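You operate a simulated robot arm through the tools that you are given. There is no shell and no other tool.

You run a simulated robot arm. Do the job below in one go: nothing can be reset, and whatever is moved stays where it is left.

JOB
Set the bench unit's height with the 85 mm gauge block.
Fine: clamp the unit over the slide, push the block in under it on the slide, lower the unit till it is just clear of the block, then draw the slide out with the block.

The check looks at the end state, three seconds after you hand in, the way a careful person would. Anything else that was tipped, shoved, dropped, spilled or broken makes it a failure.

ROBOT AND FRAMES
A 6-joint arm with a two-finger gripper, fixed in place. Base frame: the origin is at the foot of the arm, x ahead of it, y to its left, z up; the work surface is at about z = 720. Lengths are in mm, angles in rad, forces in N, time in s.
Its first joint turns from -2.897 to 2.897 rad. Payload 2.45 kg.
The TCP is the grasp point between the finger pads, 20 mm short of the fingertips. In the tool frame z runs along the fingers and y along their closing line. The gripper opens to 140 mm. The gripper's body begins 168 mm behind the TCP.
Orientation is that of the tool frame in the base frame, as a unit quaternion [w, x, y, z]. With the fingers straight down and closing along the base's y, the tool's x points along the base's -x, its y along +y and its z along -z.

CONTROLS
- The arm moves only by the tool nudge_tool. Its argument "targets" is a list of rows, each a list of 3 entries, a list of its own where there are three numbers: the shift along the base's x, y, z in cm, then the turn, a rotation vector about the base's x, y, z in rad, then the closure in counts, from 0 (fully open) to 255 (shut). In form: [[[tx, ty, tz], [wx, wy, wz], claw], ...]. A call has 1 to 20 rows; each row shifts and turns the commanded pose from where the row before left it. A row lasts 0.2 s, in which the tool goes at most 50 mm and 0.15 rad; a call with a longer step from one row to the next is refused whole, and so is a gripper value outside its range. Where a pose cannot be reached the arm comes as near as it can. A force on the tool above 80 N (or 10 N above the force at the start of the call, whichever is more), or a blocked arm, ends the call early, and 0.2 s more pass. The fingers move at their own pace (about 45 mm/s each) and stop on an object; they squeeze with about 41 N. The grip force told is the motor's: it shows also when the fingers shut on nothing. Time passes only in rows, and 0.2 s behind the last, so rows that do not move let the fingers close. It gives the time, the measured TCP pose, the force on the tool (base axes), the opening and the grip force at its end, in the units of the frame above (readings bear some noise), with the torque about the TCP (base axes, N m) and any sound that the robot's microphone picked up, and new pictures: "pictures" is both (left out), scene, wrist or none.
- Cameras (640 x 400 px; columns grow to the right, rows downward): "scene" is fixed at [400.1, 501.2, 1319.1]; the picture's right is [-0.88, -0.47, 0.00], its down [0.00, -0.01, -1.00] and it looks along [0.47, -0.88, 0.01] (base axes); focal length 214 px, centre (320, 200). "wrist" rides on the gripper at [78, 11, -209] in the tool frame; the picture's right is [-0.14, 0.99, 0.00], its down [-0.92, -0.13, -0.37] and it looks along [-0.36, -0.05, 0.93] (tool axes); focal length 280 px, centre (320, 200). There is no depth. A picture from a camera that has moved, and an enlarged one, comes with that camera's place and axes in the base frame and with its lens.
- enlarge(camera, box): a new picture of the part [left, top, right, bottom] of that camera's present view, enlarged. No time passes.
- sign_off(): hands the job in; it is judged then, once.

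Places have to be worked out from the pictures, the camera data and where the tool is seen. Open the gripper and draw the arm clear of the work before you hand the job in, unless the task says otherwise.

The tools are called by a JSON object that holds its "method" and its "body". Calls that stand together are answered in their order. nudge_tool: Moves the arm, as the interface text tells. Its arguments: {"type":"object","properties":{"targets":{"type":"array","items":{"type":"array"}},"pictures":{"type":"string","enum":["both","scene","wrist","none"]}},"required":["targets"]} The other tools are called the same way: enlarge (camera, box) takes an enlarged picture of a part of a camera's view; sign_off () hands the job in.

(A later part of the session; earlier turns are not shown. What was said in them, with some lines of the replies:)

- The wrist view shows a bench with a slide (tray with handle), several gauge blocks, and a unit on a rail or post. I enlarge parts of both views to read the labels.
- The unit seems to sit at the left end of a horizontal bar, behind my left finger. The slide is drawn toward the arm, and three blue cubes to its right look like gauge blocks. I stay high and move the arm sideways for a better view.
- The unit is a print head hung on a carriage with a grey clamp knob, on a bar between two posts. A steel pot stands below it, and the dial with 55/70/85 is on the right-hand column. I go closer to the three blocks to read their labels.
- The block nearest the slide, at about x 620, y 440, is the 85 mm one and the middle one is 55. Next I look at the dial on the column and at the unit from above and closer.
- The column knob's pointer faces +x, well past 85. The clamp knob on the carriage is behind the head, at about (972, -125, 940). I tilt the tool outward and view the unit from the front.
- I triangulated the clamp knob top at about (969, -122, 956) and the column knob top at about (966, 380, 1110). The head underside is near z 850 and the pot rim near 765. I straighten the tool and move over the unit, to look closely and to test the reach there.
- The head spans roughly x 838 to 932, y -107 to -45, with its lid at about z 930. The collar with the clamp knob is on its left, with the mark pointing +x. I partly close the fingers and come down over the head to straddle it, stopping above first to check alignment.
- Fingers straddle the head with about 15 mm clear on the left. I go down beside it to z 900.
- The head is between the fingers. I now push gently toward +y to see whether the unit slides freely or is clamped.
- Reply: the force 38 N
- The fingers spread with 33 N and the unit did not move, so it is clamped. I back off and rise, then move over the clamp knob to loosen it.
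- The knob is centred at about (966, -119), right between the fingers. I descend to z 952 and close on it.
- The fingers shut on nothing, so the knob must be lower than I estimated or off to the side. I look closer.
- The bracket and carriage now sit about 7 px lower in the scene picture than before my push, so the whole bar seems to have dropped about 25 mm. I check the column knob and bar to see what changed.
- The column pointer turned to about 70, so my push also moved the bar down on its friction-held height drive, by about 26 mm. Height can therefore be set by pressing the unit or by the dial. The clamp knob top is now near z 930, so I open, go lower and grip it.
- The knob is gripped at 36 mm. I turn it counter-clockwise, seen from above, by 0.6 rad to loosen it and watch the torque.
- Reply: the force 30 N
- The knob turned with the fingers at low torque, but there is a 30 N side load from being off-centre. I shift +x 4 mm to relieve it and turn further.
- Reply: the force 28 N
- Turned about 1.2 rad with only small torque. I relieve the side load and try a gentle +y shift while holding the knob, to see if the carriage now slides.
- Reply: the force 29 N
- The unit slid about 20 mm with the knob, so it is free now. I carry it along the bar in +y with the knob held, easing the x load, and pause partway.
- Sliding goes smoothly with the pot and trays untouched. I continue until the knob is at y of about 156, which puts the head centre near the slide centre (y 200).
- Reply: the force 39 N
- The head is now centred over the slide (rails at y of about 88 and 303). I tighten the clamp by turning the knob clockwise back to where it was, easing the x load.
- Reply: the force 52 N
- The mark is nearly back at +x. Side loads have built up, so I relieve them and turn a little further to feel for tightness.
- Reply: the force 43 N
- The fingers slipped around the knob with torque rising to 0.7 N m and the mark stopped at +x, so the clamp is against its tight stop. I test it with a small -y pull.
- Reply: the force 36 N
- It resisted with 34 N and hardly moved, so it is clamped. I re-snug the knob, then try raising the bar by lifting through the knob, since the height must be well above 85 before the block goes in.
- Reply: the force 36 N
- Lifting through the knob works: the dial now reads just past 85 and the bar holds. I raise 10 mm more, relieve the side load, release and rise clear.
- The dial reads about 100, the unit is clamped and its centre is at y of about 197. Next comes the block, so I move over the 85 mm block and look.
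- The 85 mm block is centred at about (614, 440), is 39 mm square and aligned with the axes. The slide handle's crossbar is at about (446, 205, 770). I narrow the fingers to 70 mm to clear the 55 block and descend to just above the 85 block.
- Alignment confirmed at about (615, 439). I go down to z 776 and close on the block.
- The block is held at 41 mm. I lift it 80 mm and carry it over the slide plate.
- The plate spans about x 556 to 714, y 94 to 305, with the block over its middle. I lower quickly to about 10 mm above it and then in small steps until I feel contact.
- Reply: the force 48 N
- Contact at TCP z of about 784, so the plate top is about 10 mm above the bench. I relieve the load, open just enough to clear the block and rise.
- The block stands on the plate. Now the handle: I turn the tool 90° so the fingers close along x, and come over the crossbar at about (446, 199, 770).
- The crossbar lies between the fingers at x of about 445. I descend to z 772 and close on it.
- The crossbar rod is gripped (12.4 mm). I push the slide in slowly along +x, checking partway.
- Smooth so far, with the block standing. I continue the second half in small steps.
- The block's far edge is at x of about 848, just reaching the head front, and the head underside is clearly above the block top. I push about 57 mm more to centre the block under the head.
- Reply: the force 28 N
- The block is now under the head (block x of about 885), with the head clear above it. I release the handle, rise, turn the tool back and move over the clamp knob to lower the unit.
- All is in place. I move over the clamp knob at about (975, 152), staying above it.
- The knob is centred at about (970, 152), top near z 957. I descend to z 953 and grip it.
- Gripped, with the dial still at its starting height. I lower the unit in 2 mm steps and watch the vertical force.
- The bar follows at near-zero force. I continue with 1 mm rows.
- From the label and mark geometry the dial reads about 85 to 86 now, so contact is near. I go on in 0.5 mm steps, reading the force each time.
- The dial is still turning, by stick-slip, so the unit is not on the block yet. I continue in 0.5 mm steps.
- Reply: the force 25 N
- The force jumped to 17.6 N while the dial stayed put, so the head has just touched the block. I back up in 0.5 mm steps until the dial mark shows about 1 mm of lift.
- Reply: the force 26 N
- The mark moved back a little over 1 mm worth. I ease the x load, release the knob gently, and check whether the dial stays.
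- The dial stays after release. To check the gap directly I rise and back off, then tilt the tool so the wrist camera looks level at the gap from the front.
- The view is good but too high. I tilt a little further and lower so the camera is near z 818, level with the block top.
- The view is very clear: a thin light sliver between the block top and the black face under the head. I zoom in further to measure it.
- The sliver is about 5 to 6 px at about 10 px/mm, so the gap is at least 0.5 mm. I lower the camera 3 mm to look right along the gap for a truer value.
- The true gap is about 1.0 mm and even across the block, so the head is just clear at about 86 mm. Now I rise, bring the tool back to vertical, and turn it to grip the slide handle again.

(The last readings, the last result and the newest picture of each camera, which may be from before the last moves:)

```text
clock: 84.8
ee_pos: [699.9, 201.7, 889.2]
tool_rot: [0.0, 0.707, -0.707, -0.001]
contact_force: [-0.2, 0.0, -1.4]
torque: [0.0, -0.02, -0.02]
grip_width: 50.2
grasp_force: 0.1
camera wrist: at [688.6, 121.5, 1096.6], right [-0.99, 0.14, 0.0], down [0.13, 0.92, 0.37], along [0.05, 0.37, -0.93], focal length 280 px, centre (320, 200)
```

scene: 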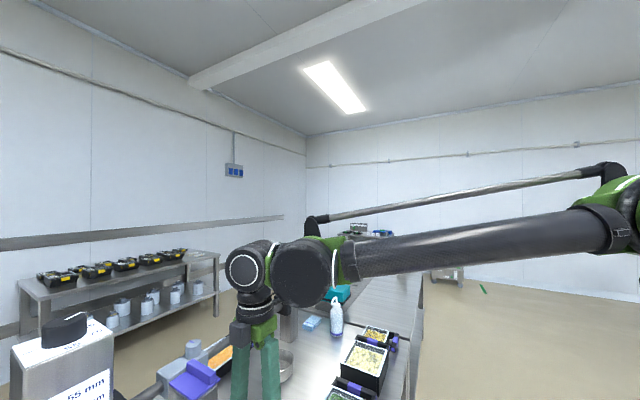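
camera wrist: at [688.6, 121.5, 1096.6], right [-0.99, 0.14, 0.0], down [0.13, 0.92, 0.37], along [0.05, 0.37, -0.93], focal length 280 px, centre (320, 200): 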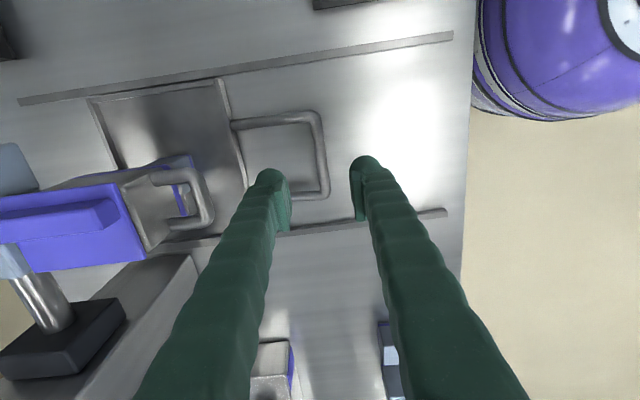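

The crossbar is between the fingers at x of about 696. I descend to z 773 and close on it.

{"method": "nudge_tool", "body": {"targets": [[[-0.2, -0.3, -3.5], [0, 0, 0], 164], [[0, 0, -3.5], [0, 0, 0], 164], [[0, 0, -3], [0, 0, 0], 164], [[0, 0, -1.6], [0, 0, 0], 164], [[0, 0, 0], [0, 0, 0], 190], [[0, 0, 0], [0, 0, 0], 220], [[0, 0, 0], [0, 0, 0], 255], [[0, 0, 0], [0, 0, 0], 255]], "pictures": "wrist"}}

```text
clock: 86.6
ee_pos: [696.4, 197.3, 772.7]
tool_rot: [0.0, -0.706, 0.708, 0.0]
contact_force: [-0.2, -0.7, -5.4]
torque: [0.0, 0.02, 0.76]
grip_width: 12.5
grasp_force: 35.0
camera wrist: at [685.7, 118.3, 981.1], right [-0.99, 0.14, 0.0], down [0.13, 0.92, 0.37], along [0.05, 0.36, -0.93], focal length 280 px, centre (320, 200)
```

wrist: 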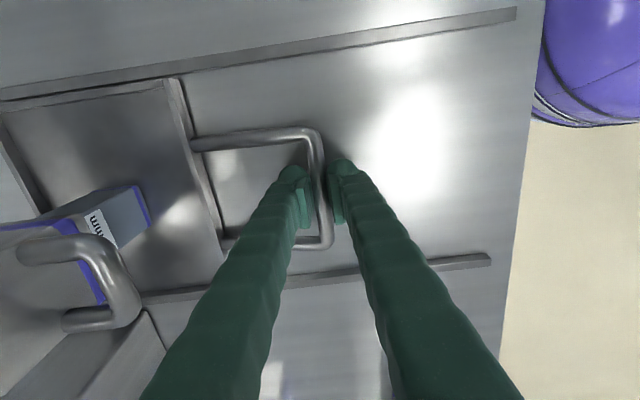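

Gripped with no disturbance. I draw the slide back slowly in -x, at first gently while the block is under the head.

{"method": "nudge_tool", "body": {"targets": [[[0, 0, -0.05], [0, 0, 0], 255], [[-0.2, 0, 0], [0, 0, 0], 255], [[-0.4, 0, 0], [0, 0, 0], 255], [[-0.6, 0, 0], [0, 0, 0], 255], [[-0.7, 0, 0], [0, 0, 0], 255], [[-0.7, 0, 0], [0, 0, 0], 255], [[-0.7, 0, 0], [0, 0, 0], 255], [[-0.7, 0, 0], [0, 0, 0], 255], [[-0.7, 0, 0], [0, 0, 0], 255], [[-0.7, 0, 0], [0, 0, 0], 255], [[-0.6, 0, 0], [0, 0, 0], 255], [[-0.3, 0, 0], [0, 0, 0], 255]]}}

{"method": "enlarge", "body": {"camera": "scene", "box": [60, 305, 92, 325]}}

```text
clock: 89.2
ee_pos: [632.1, 198.0, 772.2]
tool_rot: [0.0, -0.706, 0.708, 0.0]
contact_force: [0.8, -8.1, 55.9]
torque: [-0.15, 0.0, 0.93]
grip_width: 12.3
grasp_force: 38.4
camera wrist: at [621.1, 118.4, 980.5], right [-0.99, 0.14, 0.0], down [0.13, 0.92, 0.37], along [0.05, 0.37, -0.93], focal length 280 px, centre (320, 200)
```

scene: 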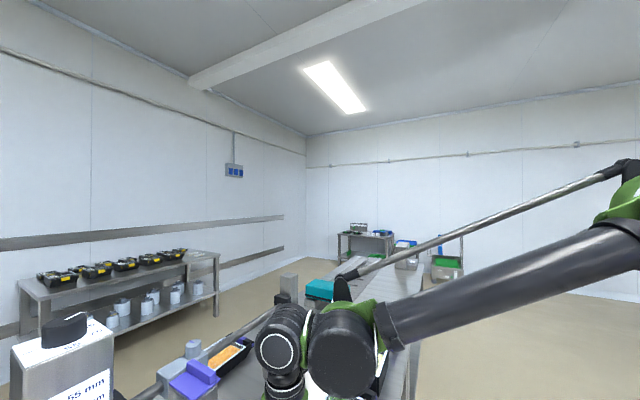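
wrist: 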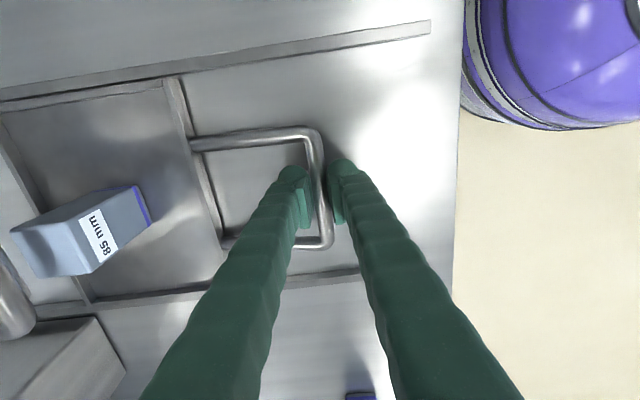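

```text
16.00 times, centred on (76, 315) of scene
camera zoom: at [400.1, 501.2, 1319.1], right [-0.88, -0.47, 0.0], down [0.0, -0.01, -1.0], along [0.47, -0.88, 0.01], focal length 3432 px, centre (4224, -1640)
```

zoom: 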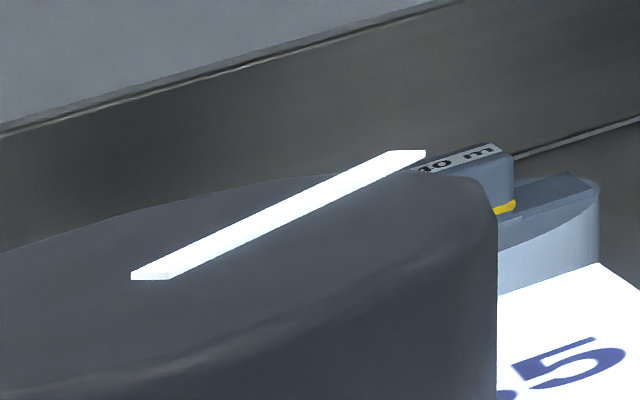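

The dial mark is unchanged, and the block has come out from under the head without touching. The vertical load rose to 56 N, so I ease up slightly and continue drawing the slide out to its original position.

{"method": "nudge_tool", "body": {"targets": [[[0, 0, 0.15], [0, 0, 0], 255], [[-0.3, 0, 0.1], [0, 0, 0], 255], [[-0.7, 0, 0], [0, 0, 0], 255], [[-1, 0, 0], [0, 0, 0], 255], [[-1, 0, 0], [0, 0, 0], 255], [[-1, 0, 0], [0, 0, 0], 255], [[-1, 0, 0], [0, 0, 0], 255], [[-1, 0, 0], [0, 0, 0], 255], [[-1, 0, 0], [0, 0, 0], 255], [[-0.7, 0, 0], [0, 0, 0], 255], [[-0.3, 0, 0], [0, 0, 0], 255]]}}

```text
clock: 91.6
ee_pos: [554.1, 198.1, 774.2]
tool_rot: [0.0, -0.707, 0.707, 0.0]
contact_force: [0.9, 4.3, 9.3]
torque: [0.11, 0.02, 0.86]
grip_width: 11.3
grasp_force: 38.4
camera wrist: at [541.9, 118.7, 982.5], right [-0.99, 0.14, 0.0], down [0.13, 0.92, 0.37], along [0.05, 0.37, -0.93], focal length 280 px, centre (320, 200)
```

scene: 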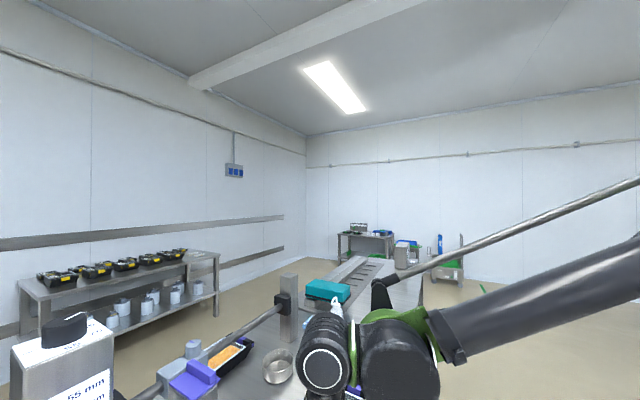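
wrist: 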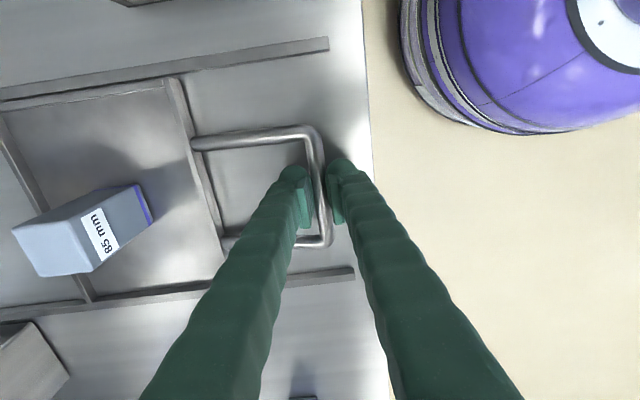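

The block rides steadily. I draw the last 10 cm back to the slide's starting position.

{"method": "nudge_tool", "body": {"targets": [[[-0.3, 0, 0], [0, 0, 0], 255], [[-0.7, 0, 0], [0, 0, 0], 255], [[-1, 0, 0], [0, 0, 0], 255], [[-1.1, 0, 0], [0, 0, 0], 255], [[-1.1, 0, 0], [0, 0, 0], 255], [[-1.1, 0, 0], [0, 0, 0], 255], [[-1.1, 0, 0], [0, 0, 0], 255], [[-1.1, 0, 0], [0, 0, 0], 255], [[-1.1, 0, 0], [0, 0, 0], 255], [[-1, 0, 0], [0, 0, 0], 255], [[-0.6, 0, 0], [0, 0, 0], 255], [[-0.2, 0, 0], [0, 0, 0], 255]]}}

```text
clock: 94.2
ee_pos: [448.1, 198.3, 774.8]
tool_rot: [0.0, -0.707, 0.708, -0.001]
contact_force: [-0.1, -2.9, 29.0]
torque: [-0.07, -0.01, 0.86]
grip_width: 11.3
grasp_force: 38.3
camera wrist: at [437.7, 118.8, 982.4], right [-0.99, 0.14, 0.0], down [0.13, 0.92, 0.37], along [0.05, 0.36, -0.93], focal length 280 px, centre (320, 200)
```

scene: 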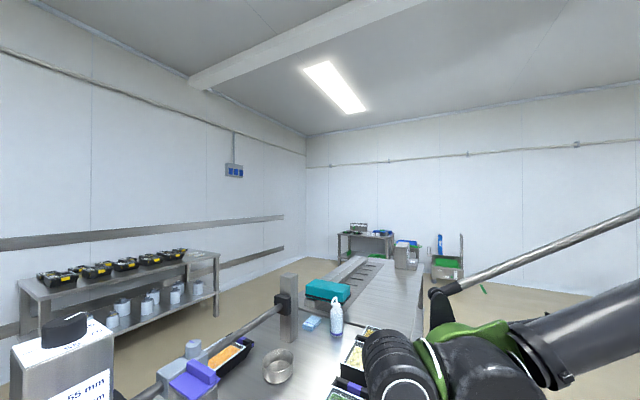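
wrist: 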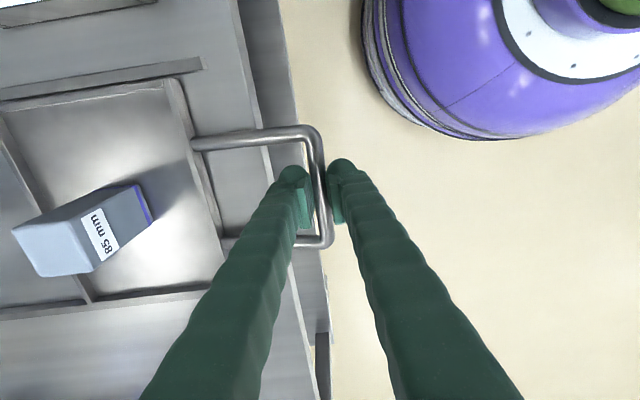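

The slide is back with the block on it. I ease the load, open, rise clear and turn the tool back for a final look.

{"method": "nudge_tool", "body": {"targets": [[[0, 0, 0.15], [0, 0, 0], 255], [[0, 0, 0], [0, 0, 0], 200], [[0, 0, 0], [0, 0, 0], 164], [[0, 0, 0], [0, 0, 0], 164], [[0, 0, 2], [0, 0, 0], 164], [[0, 0, 4.5], [0, 0, 0], 164], [[0, 0, 4.5], [0, 0, -0.15], 164], [[0, 0, 4.5], [0, 0, -0.15], 100], [[0, 0, 4.5], [0, 0, -0.15], 50], [[0, 0, 4.5], [0, 0, -0.15], 0], [[0, 0, 4], [0, 0, -0.15], 0], [[0, 0, 4], [0, 0, -0.15], 0], [[0, 0, 4], [0, 0, -0.15], 0], [[0, 0, 4], [0, 0, -0.15], 0], [[0, 0, 0], [0, 0, -0.15], 0], [[0, 0, 0], [0, 0, -0.15], 0], [[0, 0, 0], [0, 0, -0.0708], 0]]}}

{"method": "enlarge", "body": {"camera": "scene", "box": [60, 305, 92, 325]}}

{"method": "enlarge", "body": {"camera": "wrist", "box": [180, 60, 480, 400]}}

{"method": "enlarge", "body": {"camera": "scene", "box": [100, 270, 400, 400]}}

```text
clock: 97.8
ee_pos: [448.1, 197.6, 1181.1]
tool_rot: [0.001, 0.002, 1.0, 0.0]
contact_force: [0.1, -0.4, -0.2]
torque: [0.0, 0.0, -0.02]
grip_width: 139.9
grasp_force: 0.0
camera wrist: at [370.1, 208.5, 1389.4], right [0.14, 0.99, 0.0], down [0.92, -0.13, 0.37], along [0.36, -0.05, -0.93], focal length 280 px, centre (320, 200)
```

scene: 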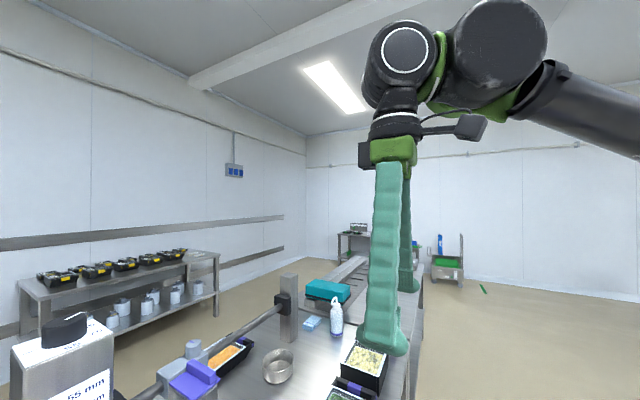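
wrist: 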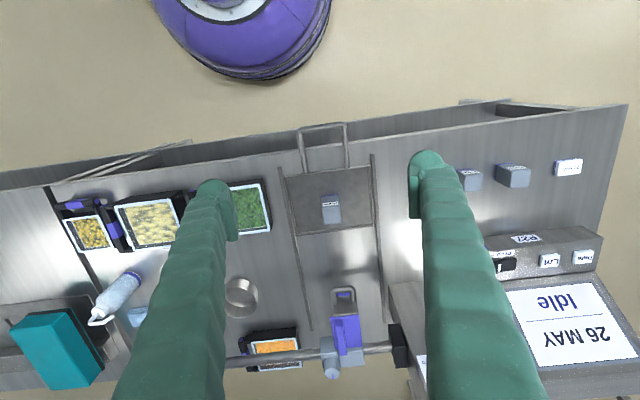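

```text
16.00 times, centred on (76, 315) of scene
camera zoom: at [400.1, 501.2, 1319.1], right [-0.88, -0.47, 0.0], down [0.0, -0.01, -1.0], along [0.47, -0.88, 0.01], focal length 3432 px, centre (4224, -1640)
```

zoom: 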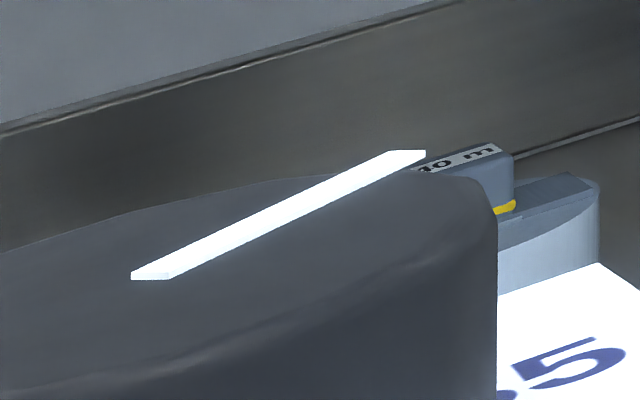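

```text
1.18 times, centred on (330, 230) of wrist
camera zoom: at [370.1, 208.5, 1389.4], right [0.14, 0.99, 0.0], down [0.92, -0.13, 0.37], along [0.36, -0.05, -0.93], focal length 330 px, centre (308, 165)
```

zoom: 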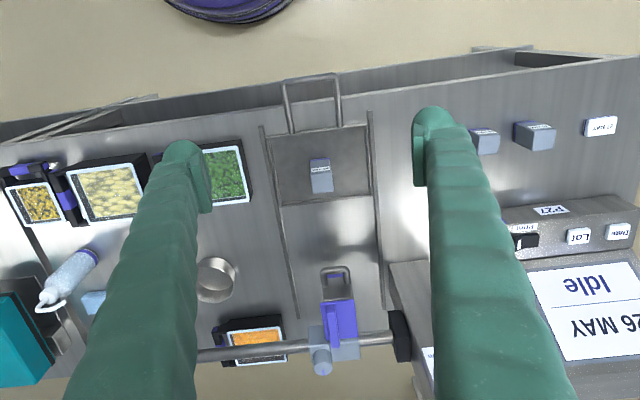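

```text
2.13 times, centred on (250, 335) of scene
camera zoom: at [400.1, 501.2, 1319.1], right [-0.88, -0.47, 0.0], down [0.0, -0.01, -1.0], along [0.47, -0.88, 0.01], focal length 458 px, centre (469, -88)
```

zoom: 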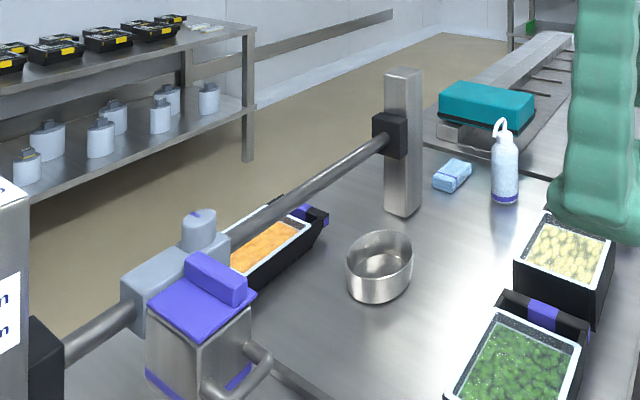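

{"method": "enlarge", "body": {"camera": "wrist", "box": [300, 280, 380, 390]}}

{"method": "enlarge", "body": {"camera": "scene", "box": [160, 320, 240, 370]}}

```text
3.64 times, centred on (340, 335) of wrist
camera zoom: at [370.1, 208.5, 1389.4], right [0.14, 0.99, 0.0], down [0.92, -0.13, 0.37], along [0.36, -0.05, -0.93], focal length 1020 px, centre (247, -291)
```

zoom: 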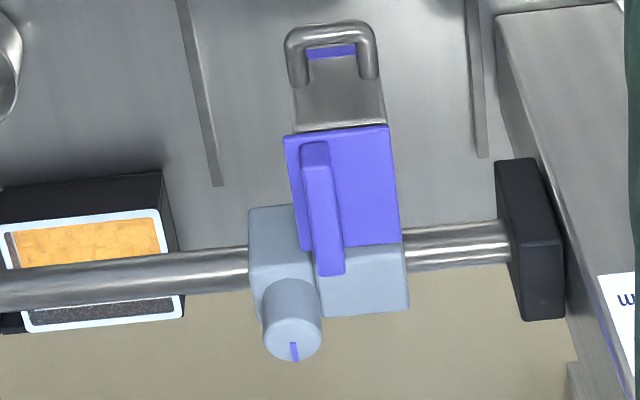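

```text
8.00 times, centred on (200, 345) of scene
camera zoom: at [400.1, 501.2, 1319.1], right [-0.88, -0.47, 0.0], down [0.0, -0.01, -1.0], along [0.47, -0.88, 0.01], focal length 1716 px, centre (1280, -960)
```

zoom: 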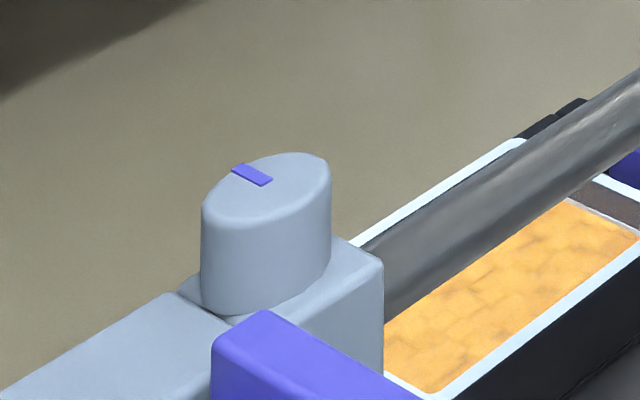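

The unit is clamped over the slide with the knob mark on its tight stop, and the dial has not moved since I set the gap. The slide is drawn out with the 85 mm block standing on it. Everything else looks undisturbed, and the gripper is open and clear, so I hand in.

{"method": "sign_off", "body": {}}

```text
The job is handed in.
```

The unit is clamped over the slide and set with the 85 mm block, about 1 mm clear of it. The slide is drawn back out with the block standing on it. I have handed the job in; the tool confirmed that but gave no verdict.

- **Height:** I lowered the unit until it touched the block, then raised it slightly. Seen level through the wrist camera, the gap was about 1.0 mm and even across the block, so the unit sits at about 86 mm. The dial mark did not move while the slide was drawn out or after I let go of the handle.
- **Clamp:** The unit was locked at its starting place. I loosened the knob, slid the unit along the bar to the middle of the slide, and turned the knob back to its tight stop.
- **Unplanned move:** My first test push, before I had loosened the clamp, drove the unit down about 26 mm. I raised it back to about its starting height before bringing the block in, so the final setting is not affected.
- **Surroundings:** In the last pictures the pot, trays, other blocks and bottle look untouched. The gripper is open and the arm is clear.
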